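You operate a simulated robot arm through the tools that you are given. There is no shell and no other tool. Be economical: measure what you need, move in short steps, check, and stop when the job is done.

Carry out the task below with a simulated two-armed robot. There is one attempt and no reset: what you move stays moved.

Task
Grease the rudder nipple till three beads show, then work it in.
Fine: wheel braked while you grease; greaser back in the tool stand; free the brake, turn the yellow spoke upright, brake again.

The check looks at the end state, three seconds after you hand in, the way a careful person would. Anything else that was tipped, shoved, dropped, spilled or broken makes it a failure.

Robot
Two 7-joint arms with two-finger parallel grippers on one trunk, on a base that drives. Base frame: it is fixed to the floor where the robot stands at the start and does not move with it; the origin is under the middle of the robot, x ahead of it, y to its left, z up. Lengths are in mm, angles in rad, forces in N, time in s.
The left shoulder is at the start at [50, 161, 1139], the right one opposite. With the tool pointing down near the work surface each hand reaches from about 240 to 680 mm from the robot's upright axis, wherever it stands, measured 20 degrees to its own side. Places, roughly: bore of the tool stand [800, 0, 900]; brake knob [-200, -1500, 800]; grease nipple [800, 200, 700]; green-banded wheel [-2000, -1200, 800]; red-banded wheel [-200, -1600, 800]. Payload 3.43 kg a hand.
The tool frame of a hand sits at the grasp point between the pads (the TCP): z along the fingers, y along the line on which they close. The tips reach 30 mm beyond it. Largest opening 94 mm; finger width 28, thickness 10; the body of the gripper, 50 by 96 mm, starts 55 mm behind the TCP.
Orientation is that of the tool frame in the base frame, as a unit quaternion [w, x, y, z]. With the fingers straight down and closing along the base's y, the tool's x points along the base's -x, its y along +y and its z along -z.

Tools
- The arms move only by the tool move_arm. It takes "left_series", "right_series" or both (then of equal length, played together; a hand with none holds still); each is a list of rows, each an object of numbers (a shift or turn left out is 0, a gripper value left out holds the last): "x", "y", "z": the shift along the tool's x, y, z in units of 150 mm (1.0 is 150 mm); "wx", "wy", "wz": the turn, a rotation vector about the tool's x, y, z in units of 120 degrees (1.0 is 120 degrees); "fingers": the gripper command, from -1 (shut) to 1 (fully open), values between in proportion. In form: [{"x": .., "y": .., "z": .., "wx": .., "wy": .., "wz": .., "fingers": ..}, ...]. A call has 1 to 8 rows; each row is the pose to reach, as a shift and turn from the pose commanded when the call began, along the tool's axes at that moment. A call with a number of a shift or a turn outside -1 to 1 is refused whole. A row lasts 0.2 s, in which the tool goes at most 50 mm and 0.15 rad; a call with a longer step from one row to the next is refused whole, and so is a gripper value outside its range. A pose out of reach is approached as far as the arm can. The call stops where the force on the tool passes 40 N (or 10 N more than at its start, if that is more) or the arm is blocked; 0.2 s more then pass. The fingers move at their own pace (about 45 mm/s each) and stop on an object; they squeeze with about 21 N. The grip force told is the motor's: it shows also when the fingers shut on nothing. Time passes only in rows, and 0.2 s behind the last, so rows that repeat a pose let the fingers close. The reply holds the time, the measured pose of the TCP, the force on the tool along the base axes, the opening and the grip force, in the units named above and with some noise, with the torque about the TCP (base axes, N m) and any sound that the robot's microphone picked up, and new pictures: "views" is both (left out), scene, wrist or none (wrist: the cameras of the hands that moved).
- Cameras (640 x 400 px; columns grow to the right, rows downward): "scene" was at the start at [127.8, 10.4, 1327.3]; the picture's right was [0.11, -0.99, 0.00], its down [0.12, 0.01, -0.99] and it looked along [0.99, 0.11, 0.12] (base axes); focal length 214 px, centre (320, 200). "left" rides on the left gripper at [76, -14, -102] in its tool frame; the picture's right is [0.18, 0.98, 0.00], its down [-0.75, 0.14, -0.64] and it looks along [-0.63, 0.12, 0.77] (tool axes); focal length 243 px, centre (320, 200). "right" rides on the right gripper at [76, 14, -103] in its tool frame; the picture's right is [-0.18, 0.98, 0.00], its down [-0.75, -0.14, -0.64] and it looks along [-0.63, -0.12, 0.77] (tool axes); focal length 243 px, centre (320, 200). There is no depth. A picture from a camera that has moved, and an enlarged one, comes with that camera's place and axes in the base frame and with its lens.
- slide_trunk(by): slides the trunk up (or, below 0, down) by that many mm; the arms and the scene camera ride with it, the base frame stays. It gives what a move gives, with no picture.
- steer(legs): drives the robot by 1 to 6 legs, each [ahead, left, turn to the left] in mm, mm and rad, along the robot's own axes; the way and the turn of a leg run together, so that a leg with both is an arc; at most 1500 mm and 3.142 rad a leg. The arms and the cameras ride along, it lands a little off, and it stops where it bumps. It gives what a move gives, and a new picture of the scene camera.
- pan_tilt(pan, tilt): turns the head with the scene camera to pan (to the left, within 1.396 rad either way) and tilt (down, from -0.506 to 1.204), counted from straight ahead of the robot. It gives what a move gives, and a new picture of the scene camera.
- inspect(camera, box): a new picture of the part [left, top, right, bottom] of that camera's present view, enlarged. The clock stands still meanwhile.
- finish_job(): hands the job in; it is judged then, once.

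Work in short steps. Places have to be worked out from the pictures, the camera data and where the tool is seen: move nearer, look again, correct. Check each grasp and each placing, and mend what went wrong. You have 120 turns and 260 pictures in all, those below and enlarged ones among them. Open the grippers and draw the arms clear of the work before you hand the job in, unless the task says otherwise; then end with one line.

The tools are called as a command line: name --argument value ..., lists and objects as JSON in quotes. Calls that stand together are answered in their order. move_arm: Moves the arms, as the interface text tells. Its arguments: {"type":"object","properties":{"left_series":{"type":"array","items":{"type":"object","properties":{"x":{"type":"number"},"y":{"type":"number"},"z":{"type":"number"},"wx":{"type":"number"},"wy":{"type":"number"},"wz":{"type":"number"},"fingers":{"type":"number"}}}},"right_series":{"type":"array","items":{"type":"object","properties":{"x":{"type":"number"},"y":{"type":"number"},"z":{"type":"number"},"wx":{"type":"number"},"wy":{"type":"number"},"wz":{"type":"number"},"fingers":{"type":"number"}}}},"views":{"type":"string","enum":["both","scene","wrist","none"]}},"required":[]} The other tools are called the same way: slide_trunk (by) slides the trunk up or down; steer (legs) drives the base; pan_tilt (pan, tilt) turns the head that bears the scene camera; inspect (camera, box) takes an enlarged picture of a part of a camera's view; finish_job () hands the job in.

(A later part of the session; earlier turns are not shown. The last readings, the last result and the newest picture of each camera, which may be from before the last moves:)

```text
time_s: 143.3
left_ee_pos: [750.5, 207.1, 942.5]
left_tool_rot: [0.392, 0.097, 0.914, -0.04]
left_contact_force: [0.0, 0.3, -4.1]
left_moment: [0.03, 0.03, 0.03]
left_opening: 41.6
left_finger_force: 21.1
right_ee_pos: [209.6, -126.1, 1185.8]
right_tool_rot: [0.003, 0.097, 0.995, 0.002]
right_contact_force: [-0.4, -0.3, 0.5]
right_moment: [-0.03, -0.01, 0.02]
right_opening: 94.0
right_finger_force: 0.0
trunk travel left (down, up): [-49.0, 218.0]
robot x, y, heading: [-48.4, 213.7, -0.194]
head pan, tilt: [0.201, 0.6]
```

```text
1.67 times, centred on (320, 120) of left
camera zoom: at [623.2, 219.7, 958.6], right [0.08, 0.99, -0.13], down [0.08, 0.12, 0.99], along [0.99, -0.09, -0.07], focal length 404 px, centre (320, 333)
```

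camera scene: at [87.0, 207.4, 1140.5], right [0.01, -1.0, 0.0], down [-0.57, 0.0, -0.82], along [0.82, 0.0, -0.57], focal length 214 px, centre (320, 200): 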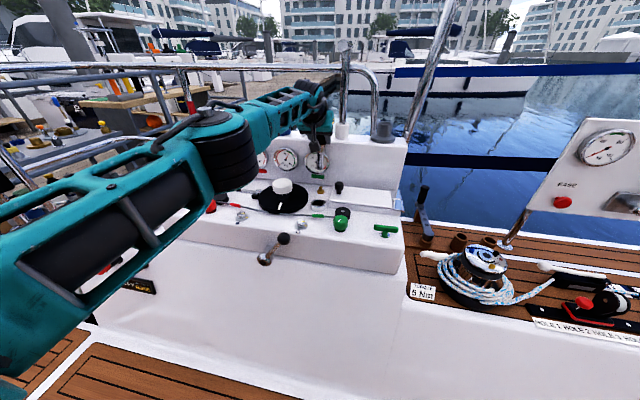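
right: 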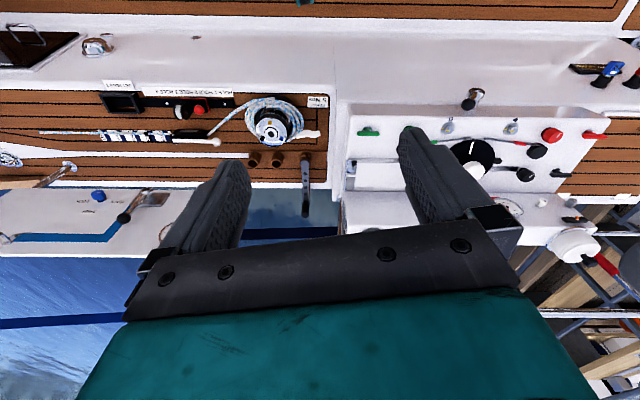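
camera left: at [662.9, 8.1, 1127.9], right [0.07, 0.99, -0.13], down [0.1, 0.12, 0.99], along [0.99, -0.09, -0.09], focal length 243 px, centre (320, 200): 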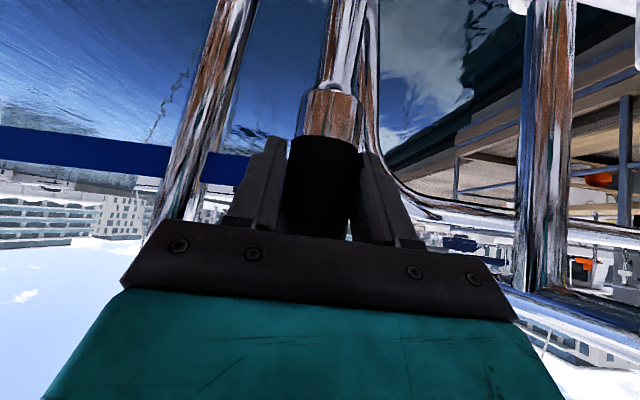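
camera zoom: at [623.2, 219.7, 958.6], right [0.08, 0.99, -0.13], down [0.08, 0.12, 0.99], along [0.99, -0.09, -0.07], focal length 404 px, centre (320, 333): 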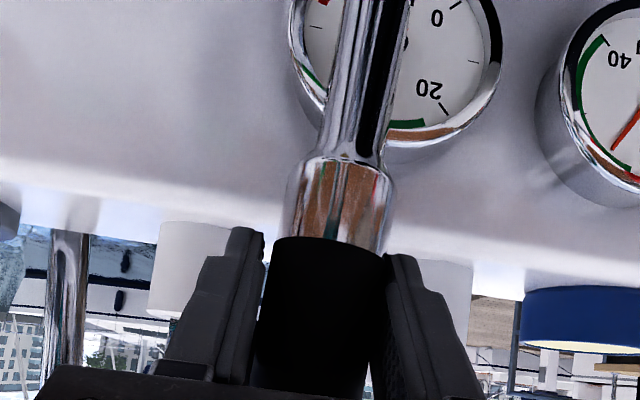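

The force/torque reading points to the left fingertip on the shelf edge, so the nipple must be nearer, at x≈745. I back up 13 mm and lower again.

steer --legs '[[-14, -1, 0]]'

slide_trunk --by -40

inspect --camera "scene" --box '[280, 130, 370, 220]'

```text
time_s: 144.1
left_ee_pos: [737.3, 208.2, 944.1]
left_tool_rot: [0.393, 0.097, 0.913, -0.04]
left_contact_force: [0.7, 0.2, -3.8]
left_moment: [0.01, 0.04, 0.01]
left_opening: 41.6
left_finger_force: 21.3
right_ee_pos: [194.3, -123.6, 1185.9]
right_tool_rot: [0.003, 0.097, 0.995, 0.001]
right_contact_force: [0.1, -0.8, -0.7]
right_moment: [0.01, -0.03, -0.02]
right_opening: 93.9
right_finger_force: 0.1
trunk travel left (down, up): [-49.0, 218.0]
robot x, y, heading: [-57.6, 215.2, -0.193]
head pan, tilt: [0.201, 0.6]
camera scene: at [72.1, 209.1, 1143.9], right [0.01, -1.0, 0.0], down [-0.56, 0.0, -0.83], along [0.83, 0.0, -0.56], focal length 214 px, centre (320, 200)
```

scene: 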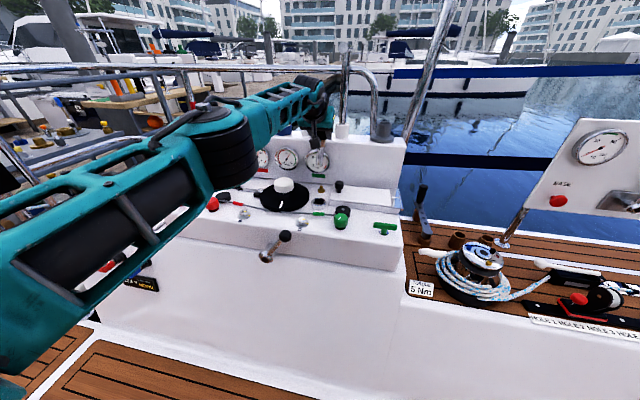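

```text
time_s: 144.9
left_ee_pos: [736.4, 209.3, 903.7]
left_tool_rot: [0.393, 0.097, 0.913, -0.04]
left_contact_force: [0.0, 0.0, -3.8]
left_moment: [0.01, 0.02, 0.0]
left_opening: 41.3
left_finger_force: 21.3
right_ee_pos: [196.1, -124.9, 1146.3]
right_tool_rot: [0.003, 0.096, 0.995, 0.001]
right_contact_force: [-0.5, 0.1, -0.4]
right_moment: [0.01, 0.01, 0.02]
right_opening: 94.2
right_finger_force: 0.1
trunk travel left (down, up): [-9.0, 258.0]
robot x, y, heading: [-57.7, 214.3, -0.194]
head pan, tilt: [0.201, 0.6]
```

```text
4.44 times, centred on (325, 175) of scene
camera zoom: at [72.3, 209.2, 1103.8], right [0.01, -1.0, 0.0], down [-0.57, 0.0, -0.82], along [0.82, 0.0, -0.57], focal length 953 px, centre (298, 311)
```

zoom: 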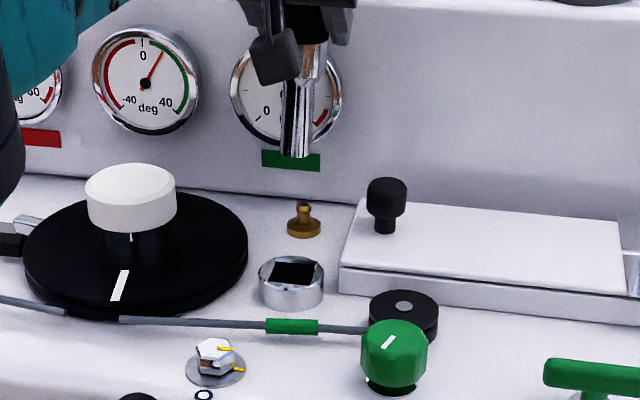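

No contact now, but I need the nipple's x more precisely. The right hand is free, so I extend it for another overhead view.

move_arm --right_series '[{"x": -0.3, "y": 0.1}, {"x": -0.6, "y": 0.2}, {"x": -0.9, "y": 0.3}]' --views "none"

move_arm --right_series '[{"x": -0.3, "y": 0.1}, {"x": -0.6, "y": 0.2}, {"x": -0.9, "y": 0.3}]' --views "wrist"

```text
time_s: 145.7
left_ee_pos: [735.8, 209.9, 903.2]
left_tool_rot: [0.392, 0.097, 0.914, -0.04]
left_contact_force: [-0.4, -0.2, -3.2]
left_moment: [-0.03, 0.05, -0.02]
left_opening: 41.4
left_finger_force: 20.9
right_ee_pos: [337.0, -106.7, 1144.6]
right_tool_rot: [0.003, 0.096, 0.995, 0.003]
right_contact_force: [0.3, -0.4, 0.6]
right_moment: [0.01, 0.02, -0.01]
right_opening: 94.0
right_finger_force: 0.1
trunk travel left (down, up): [-9.0, 258.0]
robot x, y, heading: [-56.6, 216.5, -0.191]
head pan, tilt: [0.201, 0.6]
```

```text
time_s: 146.5
left_ee_pos: [736.5, 209.6, 903.2]
left_tool_rot: [0.393, 0.097, 0.913, -0.04]
left_contact_force: [0.2, -0.5, -2.3]
left_moment: [-0.02, 0.03, -0.01]
left_opening: 41.5
left_finger_force: 21.0
right_ee_pos: [436.7, -84.6, 1125.5]
right_tool_rot: [0.004, 0.096, 0.995, 0.001]
right_contact_force: [0.0, 0.6, 0.5]
right_moment: [-0.02, 0.01, -0.02]
right_opening: 94.1
right_finger_force: 0.1
right hand out of reach, approached as far as the arm can: row 2, 3
trunk travel left (down, up): [-9.0, 258.0]
robot x, y, heading: [-57.3, 216.7, -0.197]
head pan, tilt: [0.201, 0.6]
camera right: at [363.9, -56.1, 1227.9], right [0.37, 0.93, 0.0], down [0.71, -0.28, 0.65], along [0.6, -0.24, -0.76], focal length 243 px, centre (320, 200)
```

right: 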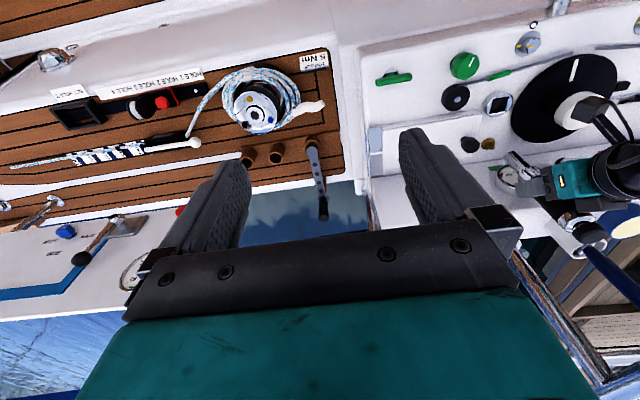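

Now I zoom on the nipple and nozzle in this new view.

inspect --camera "right" --box '[430, 80, 590, 200]'

```text
3.33 times, centred on (510, 140) of right
camera zoom: at [363.9, -56.1, 1227.9], right [0.37, 0.93, 0.0], down [0.71, -0.28, 0.65], along [0.6, -0.24, -0.76], focal length 809 px, centre (-313, 400)
```

zoom: 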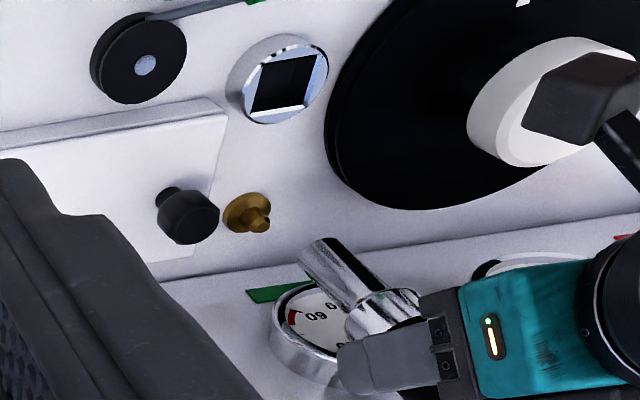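

The nipple top comes out at about [753,204,733], close to the gauges. I'll lean the greaser back ~7° so the fingertips clear the gauge bezel. First I back off 20 mm and shift right 5, then pitch.

steer --legs '[[-19, -9, 0]]'

move_arm --left_series '[{"wy": -0.03}, {"wy": -0.06}]' --views "none"

inspect --camera "right" --box '[430, 80, 590, 200]'

inspect --camera "scene" --box '[280, 130, 370, 220]'

```text
time_s: 147.3
left_ee_pos: [714.9, 204.1, 904.6]
left_tool_rot: [0.393, 0.098, 0.914, -0.041]
left_contact_force: [0.4, 0.0, -3.1]
left_moment: [-0.01, 0.05, -0.01]
left_opening: 41.5
left_finger_force: 21.2
right_ee_pos: [416.6, -90.0, 1125.7]
right_tool_rot: [0.004, 0.097, 0.995, 0.001]
right_contact_force: [-0.4, 0.1, -0.3]
right_moment: [-0.01, -0.03, 0.02]
right_opening: 94.3
right_finger_force: 0.1
trunk travel left (down, up): [-9.0, 258.0]
robot x, y, heading: [-80.1, 211.1, -0.201]
head pan, tilt: [0.201, 0.6]
camera scene: at [51.6, 203.9, 1103.9], right [0.01, -1.0, 0.0], down [-0.56, 0.0, -0.83], along [0.83, 0.01, -0.56], focal length 214 px, centre (320, 200)
```

scene: 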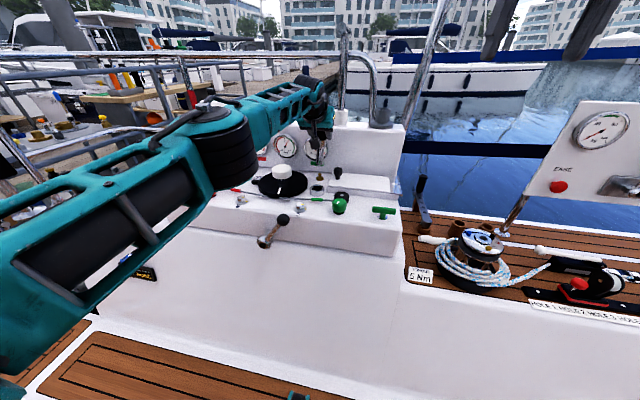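

```text
time_s: 147.9
left_ee_pos: [716.0, 205.1, 902.5]
left_tool_rot: [0.45, 0.095, 0.887, -0.047]
left_contact_force: [0.0, 0.1, -3.4]
left_moment: [0.01, 0.04, 0.0]
left_opening: 41.4
left_finger_force: 21.3
right_ee_pos: [416.1, -90.3, 1125.7]
right_tool_rot: [0.004, 0.096, 0.995, 0.002]
right_contact_force: [-0.4, 0.5, 0.4]
right_moment: [0.01, 0.02, 0.0]
right_opening: 93.9
right_finger_force: 0.0
trunk travel left (down, up): [-9.0, 258.0]
robot x, y, heading: [-75.8, 211.0, -0.193]
head pan, tilt: [0.201, 0.6]
```

```text
3.33 times, centred on (510, 140) of right
camera zoom: at [343.3, -61.8, 1227.8], right [0.37, 0.93, 0.0], down [0.71, -0.29, 0.65], along [0.6, -0.24, -0.76], focal length 809 px, centre (-313, 400)
```

zoom: 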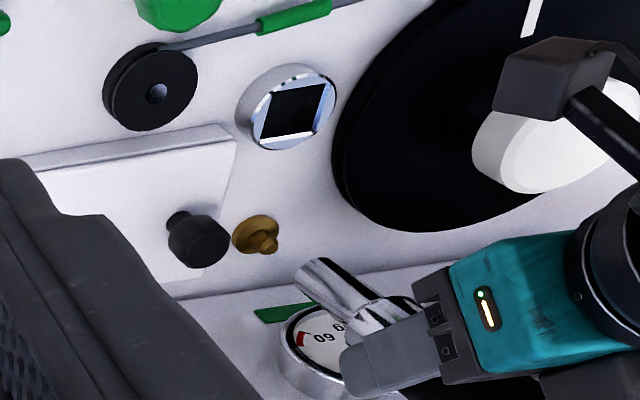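

```text
4.44 times, centred on (325, 175) of scene
camera zoom: at [51.9, 204.0, 1103.8], right [0.01, -1.0, 0.0], down [-0.57, 0.0, -0.82], along [0.82, 0.0, -0.57], focal length 953 px, centre (298, 311)
```

zoom: 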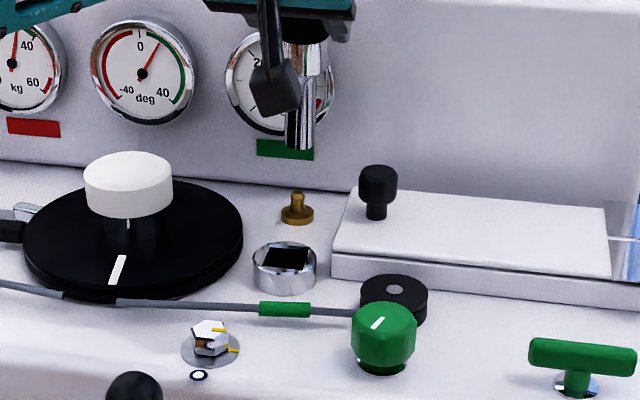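

I move the tip forward 10 mm by base and lower 30 mm by arm, then check from both cameras.

steer --legs '[[10, 3, 0]]'

move_arm --left_series '[{"x": 0.08, "z": 0.06}, {"x": 0.16, "z": 0.118}]' --views "none"

inspect --camera "right" --box '[430, 80, 590, 200]'

inspect --camera "scene" --box '[280, 130, 370, 220]'

```text
time_s: 148.6
left_ee_pos: [726.4, 206.0, 903.4]
left_tool_rot: [0.45, 0.095, 0.887, -0.047]
left_contact_force: [0.4, -0.3, -3.3]
left_moment: [0.0, 0.02, -0.02]
left_opening: 41.3
left_finger_force: 20.9
right_ee_pos: [427.9, -89.6, 1126.3]
right_tool_rot: [0.003, 0.098, 0.995, 0.001]
right_contact_force: [-0.1, 0.2, 0.1]
right_moment: [-0.03, 0.03, 0.01]
right_opening: 93.9
right_finger_force: 0.0
trunk travel left (down, up): [-9.0, 258.0]
robot x, y, heading: [-68.8, 213.5, -0.194]
head pan, tilt: [0.201, 0.6]
camera scene: at [62.4, 204.9, 1103.8], right [0.01, -1.0, 0.0], down [-0.57, 0.0, -0.82], along [0.82, 0.0, -0.57], focal length 214 px, centre (320, 200)
```

scene: 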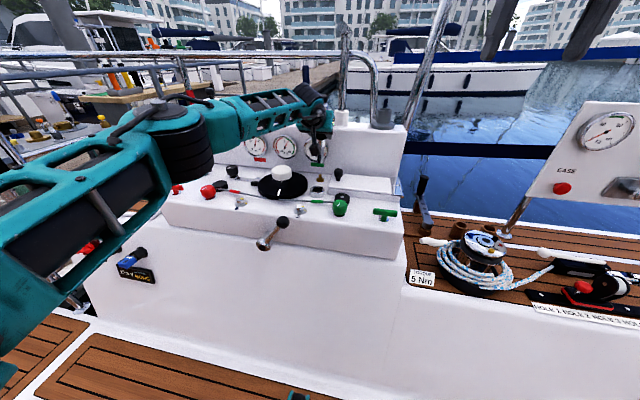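

```text
time_s: 149.2
left_ee_pos: [726.3, 203.9, 874.1]
left_tool_rot: [0.449, 0.096, 0.887, -0.047]
left_contact_force: [0.2, 0.2, -3.4]
left_moment: [-0.02, 0.06, -0.01]
left_opening: 41.5
left_finger_force: 21.2
right_ee_pos: [428.2, -89.6, 1125.6]
right_tool_rot: [0.004, 0.097, 0.995, 0.001]
right_contact_force: [0.0, 0.0, 0.4]
right_moment: [0.01, 0.01, -0.01]
right_opening: 94.1
right_finger_force: 0.0
trunk travel left (down, up): [-9.0, 258.0]
robot x, y, heading: [-68.6, 209.6, -0.195]
head pan, tilt: [0.201, 0.6]
```

```text
3.33 times, centred on (510, 140) of right
camera zoom: at [353.6, -61.0, 1227.8], right [0.37, 0.93, 0.0], down [0.71, -0.29, 0.65], along [0.6, -0.24, -0.76], focal length 809 px, centre (-313, 400)
```

zoom: 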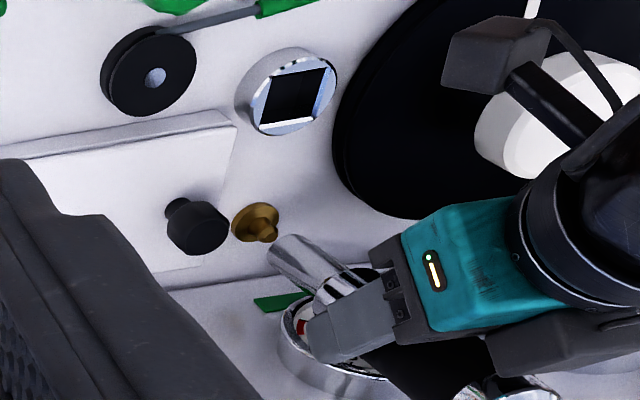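

```text
4.44 times, centred on (325, 175) of scene
camera zoom: at [62.3, 204.9, 1103.8], right [0.01, -1.0, 0.0], down [-0.57, 0.0, -0.82], along [0.82, 0.0, -0.57], focal length 953 px, centre (298, 311)
```

zoom: 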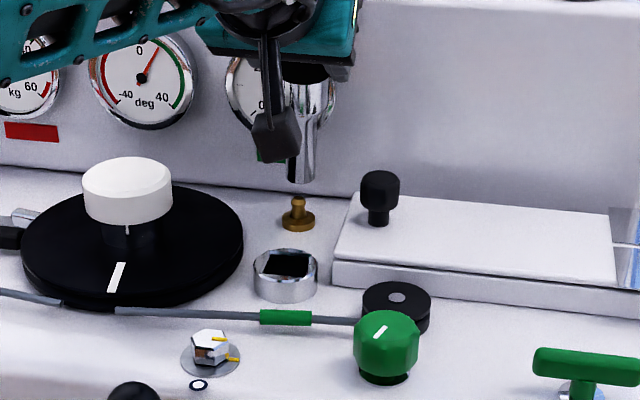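

The nozzle is right above the nipple, within ~2 mm. I lower onto it in small steps.

move_arm --left_series '[{"x": 0.04, "y": 0.01, "z": 0.03}, {"x": 0.075, "y": 0.01, "z": 0.055}, {"x": 0.107, "y": 0.01, "z": 0.079}]' --views "none"

inspect --camera "scene" --box '[290, 140, 350, 200]'

inspect --camera "right" --box '[470, 90, 550, 170]'

```text
time_s: 150.0
left_ee_pos: [726.9, 205.3, 854.8]
left_tool_rot: [0.45, 0.095, 0.887, -0.047]
left_contact_force: [0.5, 0.3, -3.4]
left_moment: [0.02, 0.01, -0.01]
left_opening: 41.3
left_finger_force: 20.8
right_ee_pos: [427.9, -89.4, 1126.7]
right_tool_rot: [0.004, 0.097, 0.995, 0.001]
right_contact_force: [-0.5, 0.0, 0.3]
right_moment: [-0.01, -0.03, -0.04]
right_opening: 94.1
right_finger_force: 0.1
trunk travel left (down, up): [-9.0, 258.0]
robot x, y, heading: [-68.3, 211.1, -0.199]
head pan, tilt: [0.201, 0.6]
```

```text
6.67 times, centred on (320, 170) of scene
camera zoom: at [62.2, 204.9, 1103.8], right [0.01, -1.0, 0.0], down [-0.57, 0.0, -0.82], along [0.82, 0.0, -0.57], focal length 1430 px, centre (320, 400)
```

zoom: 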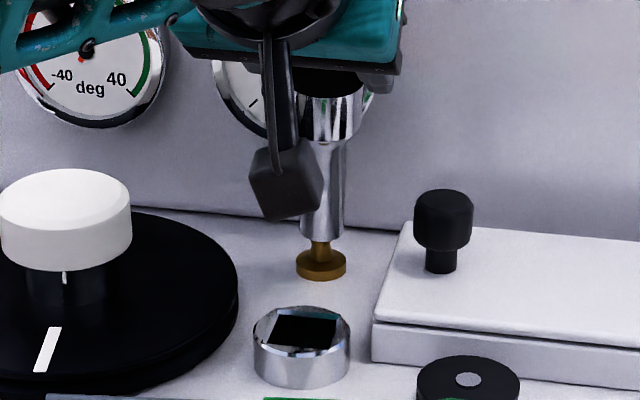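

```text
5.00 times, centred on (510, 130) of right
camera zoom: at [353.5, -61.1, 1227.8], right [0.37, 0.93, 0.01], down [0.71, -0.29, 0.65], along [0.6, -0.24, -0.76], focal length 1213 px, centre (-630, 550)
```

zoom: 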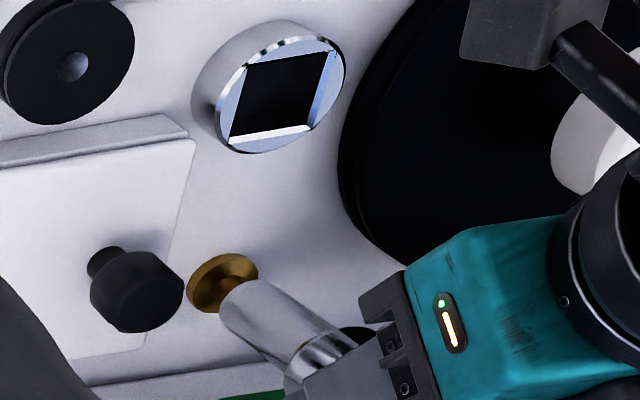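

The nozzle now covers the nipple top with no load yet. I press down gently.

move_arm --left_series '[{"x": 0.02, "z": 0.015}, {"x": 0.04, "z": 0.03}, {"x": 0.06, "z": 0.045}]' --views "none"

inspect --camera "scene" --box '[290, 140, 350, 200]'

```text
time_s: 150.8
left_ee_pos: [726.8, 206.2, 845.2]
left_tool_rot: [0.452, 0.095, 0.886, -0.047]
left_contact_force: [3.2, 0.0, 2.2]
left_moment: [0.0, -0.4, -0.02]
left_opening: 41.3
left_finger_force: 21.2
right_ee_pos: [427.1, -89.7, 1126.1]
right_tool_rot: [0.004, 0.098, 0.995, 0.002]
right_contact_force: [0.0, -1.0, 0.5]
right_moment: [-0.01, 0.0, -0.03]
right_opening: 93.9
right_finger_force: 0.0
trunk travel left (down, up): [-9.0, 258.0]
robot x, y, heading: [-65.5, 211.5, -0.198]
head pan, tilt: [0.201, 0.6]
```

```text
6.67 times, centred on (320, 170) of scene
camera zoom: at [61.8, 204.9, 1104.0], right [0.01, -1.0, 0.0], down [-0.56, 0.0, -0.83], along [0.83, 0.0, -0.56], focal length 1430 px, centre (320, 400)
```

zoom: 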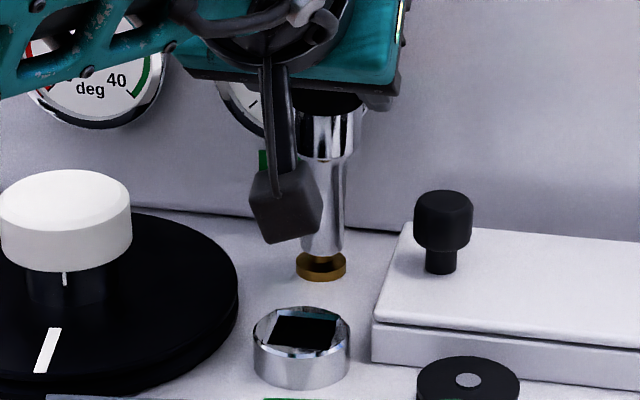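

It is seated, with contact load building. I press harder and watch for a bead.

move_arm --left_series '[{"x": 0.025, "z": 0.018}, {"x": 0.05, "z": 0.036}, {"x": 0.05, "z": 0.036}]' --views "none"

inspect --camera "scene" --box '[290, 140, 350, 200]'

inspect --camera "right" --box '[470, 90, 550, 170]'

```text
time_s: 151.6
left_ee_pos: [726.8, 206.3, 845.9]
left_tool_rot: [0.457, 0.096, 0.883, -0.049]
left_contact_force: [-2.6, 1.2, 30.3]
left_moment: [0.08, -0.28, 0.02]
left_opening: 41.3
left_finger_force: 21.0
right_ee_pos: [423.1, -89.5, 1129.2]
right_tool_rot: [0.006, 0.097, 0.995, 0.002]
right_contact_force: [0.2, -0.2, -0.2]
right_moment: [0.01, 0.03, 0.0]
right_opening: 94.0
right_finger_force: 0.0
trunk travel left (down, up): [-9.0, 258.0]
robot x, y, heading: [-67.4, 207.4, -0.195]
head pan, tilt: [0.201, 0.6]
```

```text
6.67 times, centred on (320, 170) of scene
camera zoom: at [58.3, 205.0, 1104.7], right [0.01, -1.0, 0.0], down [-0.56, 0.0, -0.83], along [0.83, 0.0, -0.56], focal length 1430 px, centre (320, 400)
```

zoom: 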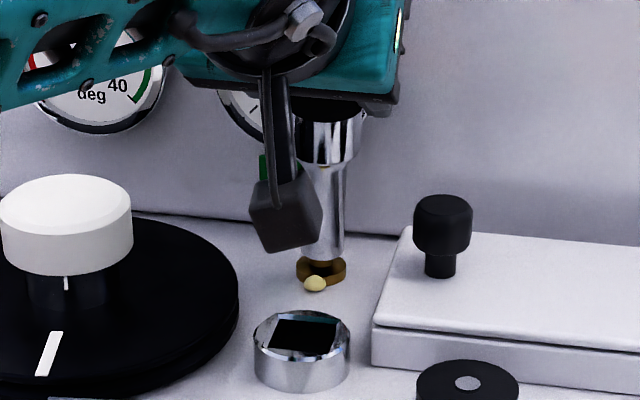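

```text
5.00 times, centred on (510, 130) of right
camera zoom: at [349.0, -61.0, 1230.2], right [0.37, 0.93, 0.01], down [0.7, -0.29, 0.65], along [0.61, -0.24, -0.76], focal length 1213 px, centre (-630, 550)
```

zoom: 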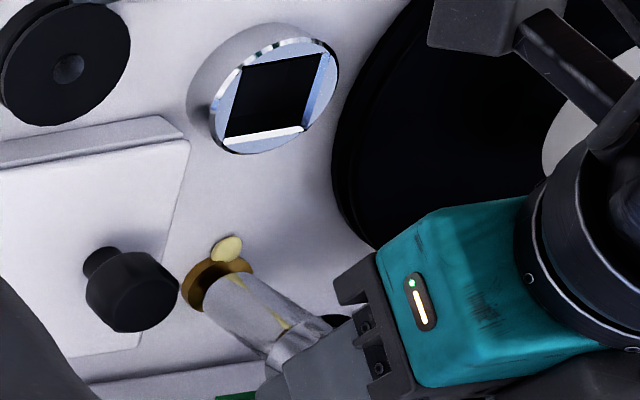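

One bead has appeared, so a press of about 30 N makes a bead. I ease off for the next stroke and check.

move_arm --left_series '[{"x": -0.03, "z": -0.022}, {"x": -0.06, "z": -0.044}, {"x": -0.06, "z": -0.044}]' --views "none"

inspect --camera "scene" --box '[290, 140, 350, 200]'

```text
time_s: 152.4
left_ee_pos: [726.7, 206.0, 845.4]
left_tool_rot: [0.45, 0.095, 0.887, -0.046]
left_contact_force: [1.9, -0.2, 8.9]
left_moment: [0.0, -0.41, 0.0]
left_opening: 41.5
left_finger_force: 21.0
right_ee_pos: [426.3, -89.7, 1126.4]
right_tool_rot: [0.004, 0.097, 0.995, 0.001]
right_contact_force: [-0.7, -0.7, 0.2]
right_moment: [0.0, -0.03, 0.0]
right_opening: 94.1
right_finger_force: 0.0
trunk travel left (down, up): [-9.0, 258.0]
robot x, y, heading: [-67.1, 212.1, -0.191]
head pan, tilt: [0.201, 0.6]
```

```text
6.67 times, centred on (320, 170) of scene
camera zoom: at [60.8, 204.9, 1103.9], right [0.01, -1.0, 0.0], down [-0.56, 0.0, -0.83], along [0.83, 0.0, -0.56], focal length 1430 px, centre (320, 400)
```

zoom: 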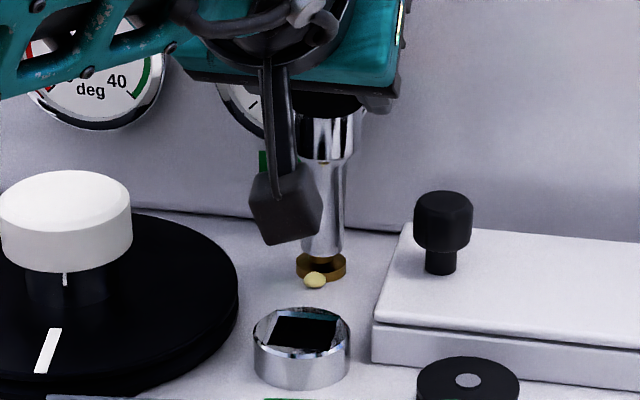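

I make a second stroke: full release, press, release.

move_arm --left_series '[{"x": -0.03, "z": -0.022}, {"x": -0.03, "z": -0.022}, {"x": 0.015, "z": 0.011}, {"x": 0.06, "z": 0.044}, {"x": 0.06, "z": 0.044}, {"x": 0.015, "z": 0.011}, {"x": -0.03, "z": -0.022}, {"x": -0.03, "z": -0.022}]' --views "none"

inspect --camera "scene" --box '[290, 140, 350, 200]'

inspect --camera "right" --box '[470, 90, 550, 170]'

```text
time_s: 154.2
left_ee_pos: [725.2, 207.1, 846.4]
left_tool_rot: [0.447, 0.095, 0.888, -0.046]
left_contact_force: [0.2, 0.1, -3.7]
left_moment: [-0.01, 0.02, -0.01]
left_opening: 41.1
left_finger_force: 20.8
right_ee_pos: [427.6, -89.8, 1125.9]
right_tool_rot: [0.003, 0.098, 0.995, 0.002]
right_contact_force: [-0.4, 0.1, -0.4]
right_moment: [-0.01, 0.0, 0.02]
right_opening: 93.8
right_finger_force: 0.2
trunk travel left (down, up): [-9.0, 258.0]
robot x, y, heading: [-68.1, 206.9, -0.194]
head pan, tilt: [0.201, 0.6]
```

```text
6.67 times, centred on (320, 170) of scene
camera zoom: at [62.1, 204.9, 1103.6], right [0.01, -1.0, 0.0], down [-0.57, 0.0, -0.82], along [0.82, 0.0, -0.57], focal length 1430 px, centre (320, 400)
```

zoom: 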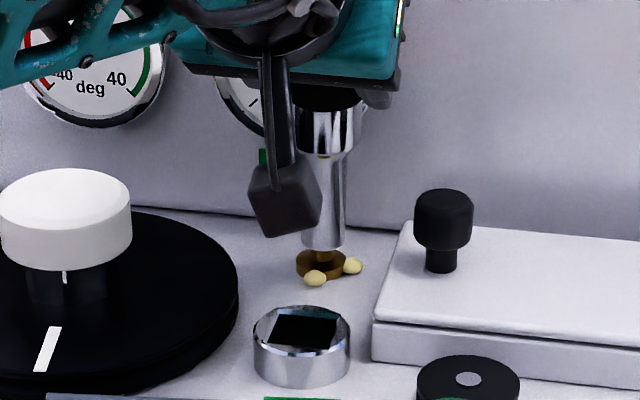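

```text
5.00 times, centred on (510, 130) of right
camera zoom: at [353.4, -61.0, 1227.6], right [0.37, 0.93, 0.01], down [0.71, -0.29, 0.65], along [0.6, -0.24, -0.76], focal length 1213 px, centre (-630, 550)
```

zoom: 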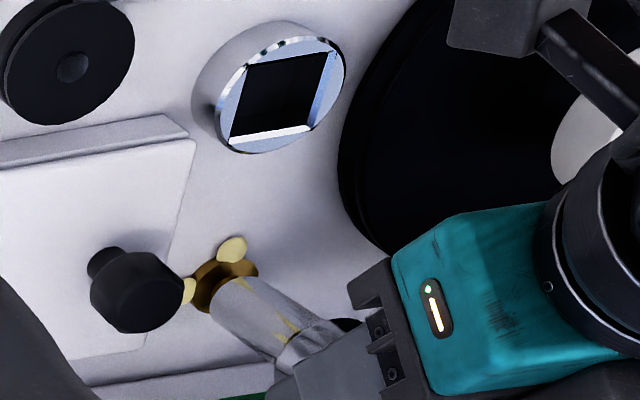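

Two beads. I make the third stroke the same way.

move_arm --left_series '[{"x": 0.03, "z": 0.022}, {"x": 0.06, "z": 0.044}, {"x": 0.09, "z": 0.066}, {"x": 0.09, "z": 0.066}, {"x": 0.045, "z": 0.033}, {"x": 0.0, "z": 0.0}, {"x": 0.0, "z": 0.0}]' --views "none"

inspect --camera "scene" --box '[290, 140, 350, 200]'

inspect --camera "right" --box '[470, 90, 550, 170]'

```text
time_s: 155.8
left_ee_pos: [725.4, 206.3, 848.9]
left_tool_rot: [0.448, 0.095, 0.888, -0.046]
left_contact_force: [-1.0, -0.6, -4.8]
left_moment: [0.01, 0.24, 0.0]
left_opening: 41.2
left_finger_force: 21.1
right_ee_pos: [426.5, -88.7, 1125.4]
right_tool_rot: [0.004, 0.098, 0.995, 0.002]
right_contact_force: [-0.4, 0.4, 0.3]
right_moment: [-0.02, 0.01, 0.0]
right_opening: 94.0
right_finger_force: 0.1
trunk travel left (down, up): [-9.0, 258.0]
robot x, y, heading: [-68.5, 207.9, -0.191]
head pan, tilt: [0.201, 0.6]
```

```text
6.67 times, centred on (320, 170) of scene
camera zoom: at [62.0, 204.9, 1103.6], right [0.01, -1.0, 0.0], down [-0.57, 0.0, -0.82], along [0.82, 0.0, -0.57], focal length 1430 px, centre (320, 400)
```

zoom: 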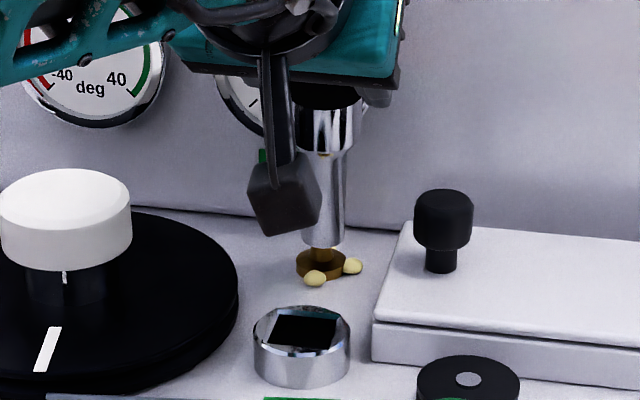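

```text
5.00 times, centred on (510, 130) of right
camera zoom: at [353.3, -61.1, 1227.7], right [0.37, 0.93, 0.01], down [0.71, -0.29, 0.65], along [0.6, -0.24, -0.76], focal length 1213 px, centre (-630, 550)
```

zoom: 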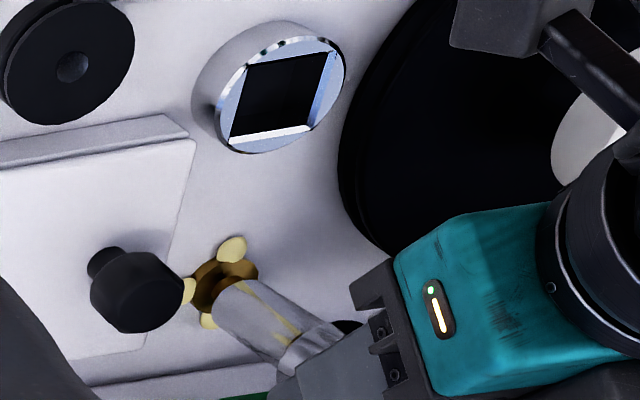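

The third bead shows behind the nipple in the right-hand view. I lift straight off, watching that nothing else was squeezed out.

move_arm --left_series '[{"x": -0.08, "z": -0.06}, {"x": -0.16, "z": -0.12}, {"x": -0.27, "z": -0.2}]' --views "none"

slide_trunk --by 40

inspect --camera "scene" --box '[290, 150, 350, 210]'

inspect --camera "right" --box '[470, 90, 550, 170]'

```text
time_s: 156.6
left_ee_pos: [725.7, 206.7, 901.2]
left_tool_rot: [0.45, 0.095, 0.887, -0.047]
left_contact_force: [-1.1, -0.4, -3.7]
left_moment: [0.0, 0.06, 0.01]
left_opening: 41.3
left_finger_force: 21.2
right_ee_pos: [427.2, -90.2, 1126.7]
right_tool_rot: [0.004, 0.097, 0.995, 0.001]
right_contact_force: [1.2, 0.3, -1.6]
right_moment: [-0.01, 0.03, -0.01]
right_opening: 93.9
right_finger_force: 0.1
trunk travel left (down, up): [-9.0, 258.0]
robot x, y, heading: [-66.5, 211.3, -0.198]
head pan, tilt: [0.201, 0.6]
```

```text
time_s: 157.5
left_ee_pos: [725.9, 207.0, 939.2]
left_tool_rot: [0.449, 0.095, 0.887, -0.046]
left_contact_force: [0.8, -0.7, -2.7]
left_moment: [-0.02, 0.01, 0.04]
left_opening: 41.2
left_finger_force: 21.1
right_ee_pos: [427.2, -89.8, 1166.3]
right_tool_rot: [0.004, 0.098, 0.995, 0.001]
right_contact_force: [0.7, 0.3, -0.3]
right_moment: [-0.02, 0.03, 0.0]
right_opening: 94.1
right_finger_force: 0.1
trunk travel left (down, up): [-49.0, 218.0]
robot x, y, heading: [-64.2, 212.4, -0.194]
head pan, tilt: [0.201, 0.6]
```

```text
6.67 times, centred on (320, 180) of scene
camera zoom: at [62.4, 204.9, 1143.8], right [0.01, -1.0, 0.0], down [-0.57, 0.0, -0.82], along [0.82, 0.0, -0.57], focal length 1430 px, centre (320, 333)
```

zoom: 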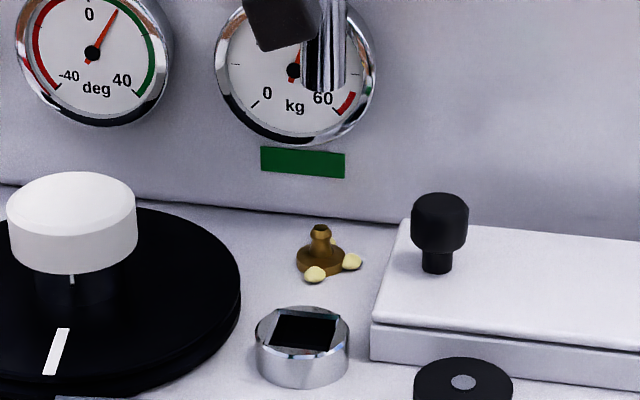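

```text
5.00 times, centred on (510, 130) of right
camera zoom: at [353.8, -61.1, 1267.7], right [0.37, 0.93, 0.01], down [0.71, -0.29, 0.65], along [0.6, -0.24, -0.76], focal length 1213 px, centre (-630, 550)
```

zoom: 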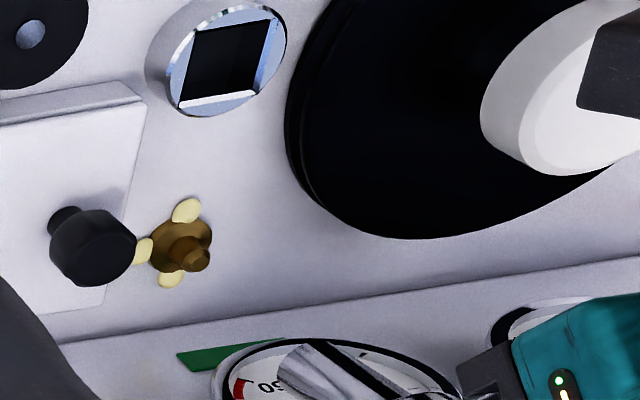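

Exactly three beads. Now I return the greaser: back off, set the hand pitch back to where it was at pick-up, and raise the trunk.

steer --legs '[[-140, 0, 0]]'

move_arm --left_series '[{"wy": 0.035}, {"wy": 0.071}]' --right_series '[{"x": 0.2}, {"x": 0.4}]' --views "none"

slide_trunk --by 217

pan_tilt --pan 0.19 --tilt 0.45

```text
time_s: 158.8
left_ee_pos: [587.5, 233.7, 939.7]
left_tool_rot: [0.45, 0.095, 0.887, -0.046]
left_contact_force: [-0.4, -0.1, -3.7]
left_moment: [0.01, 0.05, -0.04]
left_opening: 41.4
left_finger_force: 20.7
right_ee_pos: [288.4, -62.7, 1166.0]
right_tool_rot: [0.003, 0.097, 0.995, 0.002]
right_contact_force: [-0.1, 0.1, 0.4]
right_moment: [-0.01, 0.02, 0.02]
right_opening: 94.1
right_finger_force: 0.1
trunk travel left (down, up): [-49.0, 218.0]
robot x, y, heading: [-208.3, 241.3, -0.193]
head pan, tilt: [0.201, 0.6]
camera scene: at [-76.5, 232.2, 1143.9], right [0.01, -1.0, 0.0], down [-0.56, 0.0, -0.83], along [0.83, 0.0, -0.56], focal length 214 px, centre (320, 200)
```

scene: 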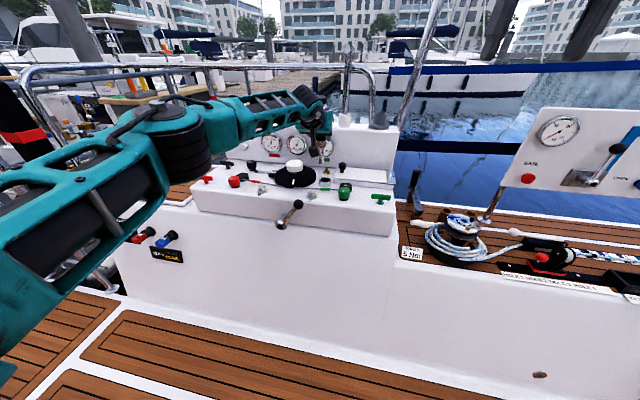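

```text
time_s: 159.4
left_ee_pos: [584.4, 235.1, 938.0]
left_tool_rot: [0.381, 0.099, 0.918, -0.039]
left_contact_force: [0.1, -0.8, -3.2]
left_moment: [0.0, 0.03, -0.02]
left_opening: 41.3
left_finger_force: 21.2
left hand out of reach, approached as far as the arm can: row 2
right_ee_pos: [228.1, -50.5, 1165.8]
right_tool_rot: [0.004, 0.098, 0.995, 0.002]
right_contact_force: [0.0, 0.3, 0.9]
right_moment: [0.01, -0.02, -0.02]
right_opening: 94.1
right_finger_force: 0.1
trunk travel left (down, up): [-49.0, 218.0]
robot x, y, heading: [-206.4, 241.8, -0.197]
head pan, tilt: [0.201, 0.6]
```

```text
time_s: 161.7
left_ee_pos: [585.5, 234.2, 1153.9]
left_tool_rot: [0.383, 0.098, 0.918, -0.039]
left_contact_force: [0.0, -0.5, -2.6]
left_moment: [0.03, 0.03, 0.01]
left_opening: 41.3
left_finger_force: 20.7
right_ee_pos: [229.9, -50.7, 1380.0]
right_tool_rot: [0.003, 0.097, 0.995, 0.001]
right_contact_force: [-0.6, -0.4, -0.1]
right_moment: [-0.03, 0.01, -0.02]
right_opening: 94.2
right_finger_force: 0.0
trunk travel left (down, up): [-266.0, 1.0]
robot x, y, heading: [-206.5, 236.6, -0.197]
head pan, tilt: [0.201, 0.6]
```

```text
time_s: 162.4
left_ee_pos: [585.5, 235.2, 1153.2]
left_tool_rot: [0.382, 0.098, 0.918, -0.039]
left_contact_force: [-0.6, -0.1, -3.3]
left_moment: [0.05, 0.0, -0.02]
left_opening: 41.6
left_finger_force: 21.1
right_ee_pos: [228.9, -50.4, 1380.5]
right_tool_rot: [0.004, 0.098, 0.995, 0.001]
right_contact_force: [0.2, 0.3, -0.8]
right_moment: [0.01, 0.0, -0.03]
right_opening: 94.2
right_finger_force: 0.0
trunk travel left (down, up): [-266.0, 1.0]
robot x, y, heading: [-204.0, 237.1, -0.196]
head pan, tilt: [0.19, 0.45]
camera scene: at [-72.4, 231.2, 1374.3], right [-0.01, -1.0, 0.0], down [-0.44, 0.0, -0.9], along [0.9, 0.0, -0.44], focal length 214 px, centre (320, 200)
```

scene: 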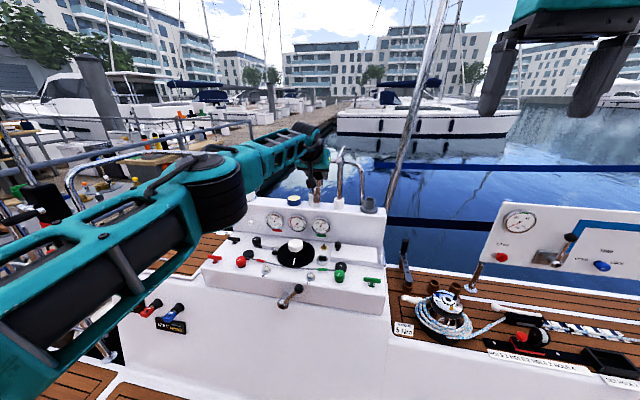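

I slide right to the stand's line, then move closer and check the greaser's upright and alignment.

steer --legs '[[46, -234, 0], [118, 23, 0]]'

inspect --camera "scene" --box '[250, 130, 390, 250]'

inspect --camera "left" --box '[180, 0, 460, 200]'

```text
time_s: 166.0
left_ee_pos: [702.3, -11.3, 1154.2]
left_tool_rot: [0.381, 0.098, 0.918, -0.039]
left_contact_force: [-0.4, -0.7, -3.9]
left_moment: [0.05, 0.04, 0.01]
left_opening: 41.5
left_finger_force: 20.9
right_ee_pos: [347.3, -298.0, 1380.9]
right_tool_rot: [0.003, 0.096, 0.995, 0.002]
right_contact_force: [0.3, -0.1, 0.0]
right_moment: [0.02, 0.01, 0.02]
right_opening: 94.0
right_finger_force: 0.0
trunk travel left (down, up): [-266.0, 1.0]
robot x, y, heading: [-84.9, -10.8, -0.191]
head pan, tilt: [0.19, 0.45]
camera scene: at [45.1, -15.5, 1374.3], right [0.0, -1.0, 0.0], down [-0.44, 0.0, -0.9], along [0.9, 0.0, -0.44], focal length 214 px, centre (320, 200)
```

scene: 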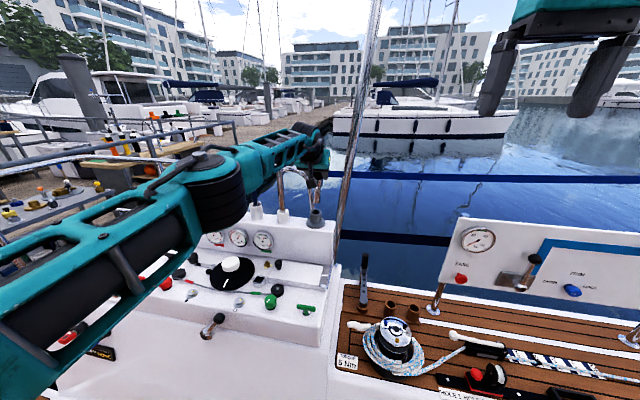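

```text
3.33 times, centred on (320, 190) of scene
camera zoom: at [45.1, -15.5, 1374.3], right [0.0, -1.0, 0.0], down [-0.44, 0.0, -0.9], along [0.9, 0.0, -0.44], focal length 715 px, centre (320, 233)
```

zoom: 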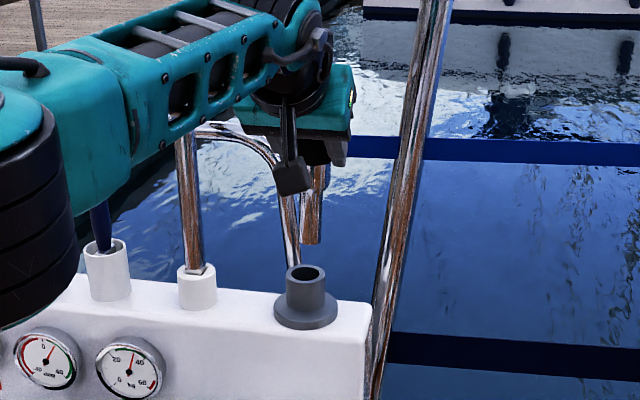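

```text
2.00 times, centred on (320, 100) of left
camera zoom: at [575.5, 1.5, 1173.2], right [0.08, 0.99, -0.13], down [0.1, 0.12, 0.99], along [0.99, -0.09, -0.09], focal length 485 px, centre (320, 400)
```

zoom: 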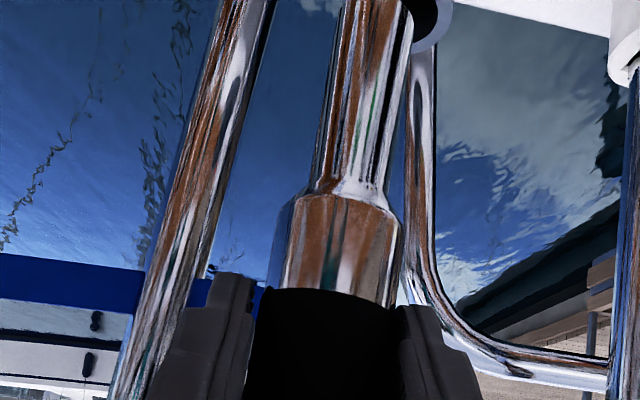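

The tip is 86 mm short of the bore in x and 7.5 mm in y, and the pick-up pose agrees. I drive in.

steer --legs '[[84, 25, 0]]'

inspect --camera "scene" --box '[280, 140, 370, 230]'

inspect --camera "left" --box '[220, 0, 420, 140]'

```text
time_s: 167.1
left_ee_pos: [790.2, -1.1, 1154.6]
left_tool_rot: [0.382, 0.098, 0.918, -0.04]
left_contact_force: [0.1, 0.1, -3.9]
left_moment: [0.03, 0.03, 0.01]
left_opening: 41.4
left_finger_force: 21.0
right_ee_pos: [434.3, -287.5, 1380.8]
right_tool_rot: [0.004, 0.096, 0.995, 0.001]
right_contact_force: [-0.4, -0.4, 0.3]
right_moment: [0.02, 0.04, -0.01]
right_opening: 93.9
right_finger_force: 0.0
trunk travel left (down, up): [-266.0, 1.0]
robot x, y, heading: [-2.4, -2.4, -0.193]
head pan, tilt: [0.19, 0.45]
camera scene: at [132.2, -6.8, 1374.3], right [0.0, -1.0, 0.0], down [-0.44, 0.0, -0.9], along [0.9, 0.0, -0.44], focal length 214 px, centre (320, 200)
```

scene: 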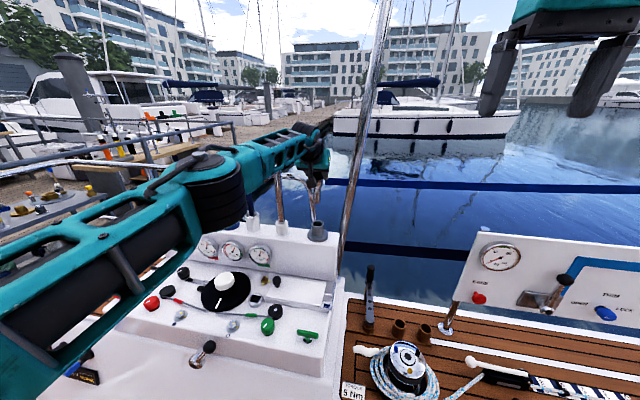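

```text
4.44 times, centred on (325, 185) of scene
camera zoom: at [132.2, -6.8, 1374.3], right [0.0, -1.0, 0.0], down [-0.44, 0.0, -0.9], along [0.9, 0.0, -0.44], focal length 953 px, centre (298, 267)
```

zoom: 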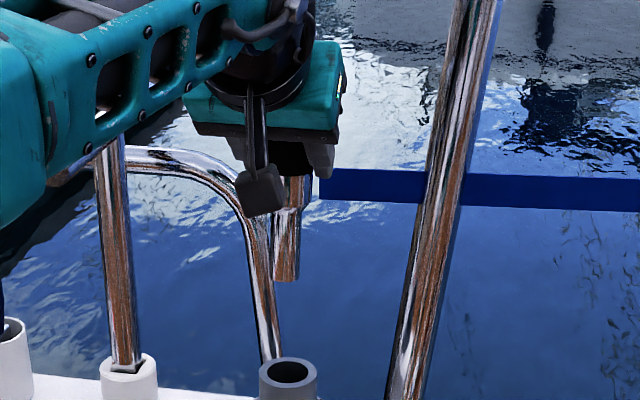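

```text
2.86 times, centred on (320, 70) of left
camera zoom: at [662.6, 10.5, 1173.4], right [0.08, 0.99, -0.13], down [0.1, 0.12, 0.99], along [0.99, -0.09, -0.09], focal length 693 px, centre (320, 571)
```

zoom: 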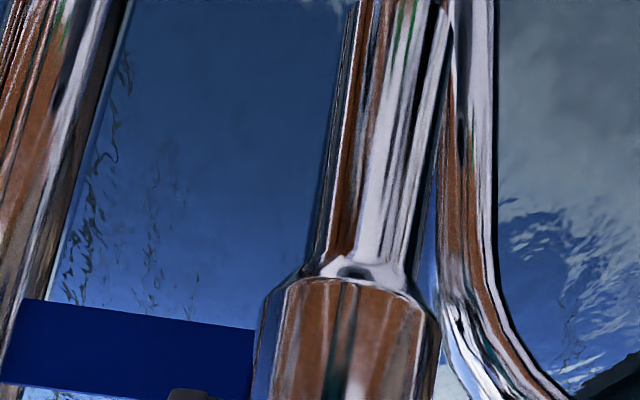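

Aligned within ~1–2 mm. I trim y slightly and lower to just above the rim.

move_arm --left_series '[{"y": -0.01}]' --views "none"

slide_trunk --by -74

inspect --camera "scene" --box '[290, 160, 350, 220]'

inspect --camera "left" --box '[240, 0, 440, 140]'

```text
time_s: 167.5
left_ee_pos: [789.4, -3.0, 1153.5]
left_tool_rot: [0.383, 0.098, 0.918, -0.038]
left_contact_force: [0.0, -1.1, -3.8]
left_moment: [0.0, 0.03, 0.02]
left_opening: 41.4
left_finger_force: 21.1
right_ee_pos: [434.0, -286.9, 1381.0]
right_tool_rot: [0.004, 0.096, 0.995, 0.001]
right_contact_force: [0.0, 1.2, 0.5]
right_moment: [-0.01, 0.0, 0.0]
right_opening: 93.9
right_finger_force: 0.1
trunk travel left (down, up): [-266.0, 1.0]
robot x, y, heading: [-4.7, 2.2, -0.192]
head pan, tilt: [0.19, 0.45]
```

```text
time_s: 168.6
left_ee_pos: [789.1, -3.0, 1081.0]
left_tool_rot: [0.383, 0.097, 0.918, -0.039]
left_contact_force: [0.5, 0.1, -3.6]
left_moment: [0.03, 0.0, 0.0]
left_opening: 41.1
left_finger_force: 21.0
right_ee_pos: [434.0, -288.0, 1306.5]
right_tool_rot: [0.004, 0.097, 0.995, 0.001]
right_contact_force: [-1.4, 0.0, 0.2]
right_moment: [0.02, -0.03, 0.01]
right_opening: 93.9
right_finger_force: 0.1
trunk travel left (down, up): [-192.0, 75.0]
robot x, y, heading: [0.5, 0.2, -0.192]
head pan, tilt: [0.19, 0.45]
```

```text
6.67 times, centred on (320, 190) of scene
camera zoom: at [131.2, -6.8, 1300.4], right [0.0, -1.0, 0.0], down [-0.44, 0.0, -0.9], along [0.9, 0.0, -0.44], focal length 1430 px, centre (320, 267)
```

zoom: 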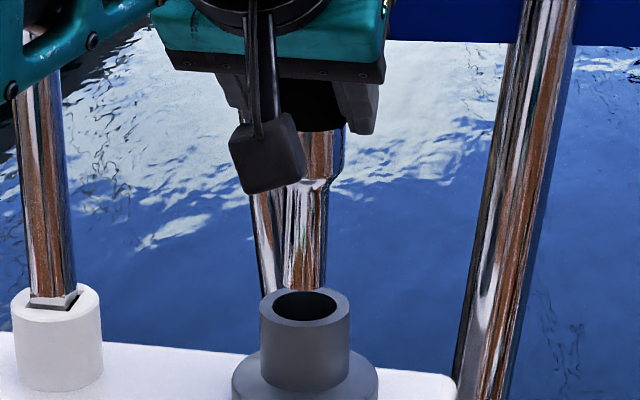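

```text
2.86 times, centred on (340, 70) of left
camera zoom: at [661.5, 8.9, 1099.6], right [0.08, 0.99, -0.13], down [0.1, 0.12, 0.99], along [0.99, -0.09, -0.09], focal length 693 px, centre (263, 571)
```

zoom: 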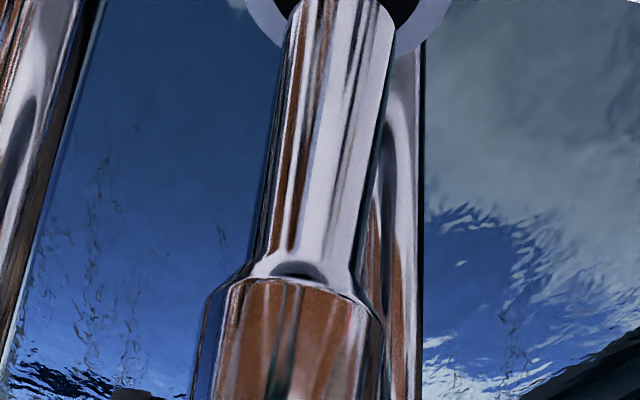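

The bore has ~6 mm clearance all round and the pose matches pick-up. I lower into the bore.

slide_trunk --by -25

inspect --camera "scene" --box '[290, 160, 350, 220]'

```text
time_s: 169.3
left_ee_pos: [789.1, -2.4, 1055.9]
left_tool_rot: [0.382, 0.097, 0.918, -0.039]
left_contact_force: [0.1, -0.3, -2.1]
left_moment: [0.01, 0.09, -0.01]
left_opening: 41.5
left_finger_force: 20.8
right_ee_pos: [433.9, -288.5, 1282.7]
right_tool_rot: [0.004, 0.097, 0.995, 0.001]
right_contact_force: [-0.2, 0.2, -0.4]
right_moment: [0.02, -0.04, 0.01]
right_opening: 93.8
right_finger_force: 0.0
trunk travel left (down, up): [-167.0, 100.0]
robot x, y, heading: [-2.7, 1.9, -0.195]
head pan, tilt: [0.19, 0.45]
```

```text
6.67 times, centred on (320, 190) of scene
camera zoom: at [131.2, -6.8, 1275.4], right [0.0, -1.0, 0.0], down [-0.44, 0.0, -0.9], along [0.9, 0.0, -0.44], focal length 1430 px, centre (320, 267)
```

zoom: 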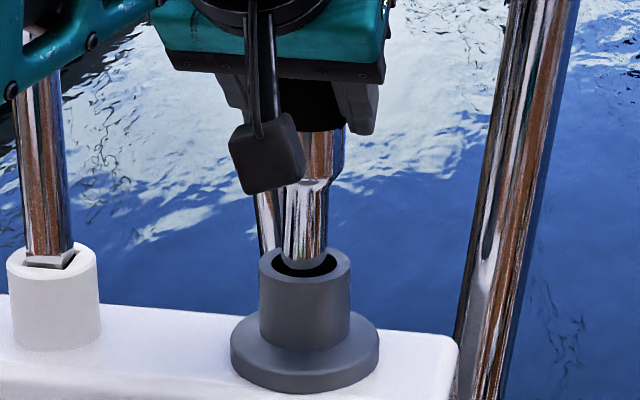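

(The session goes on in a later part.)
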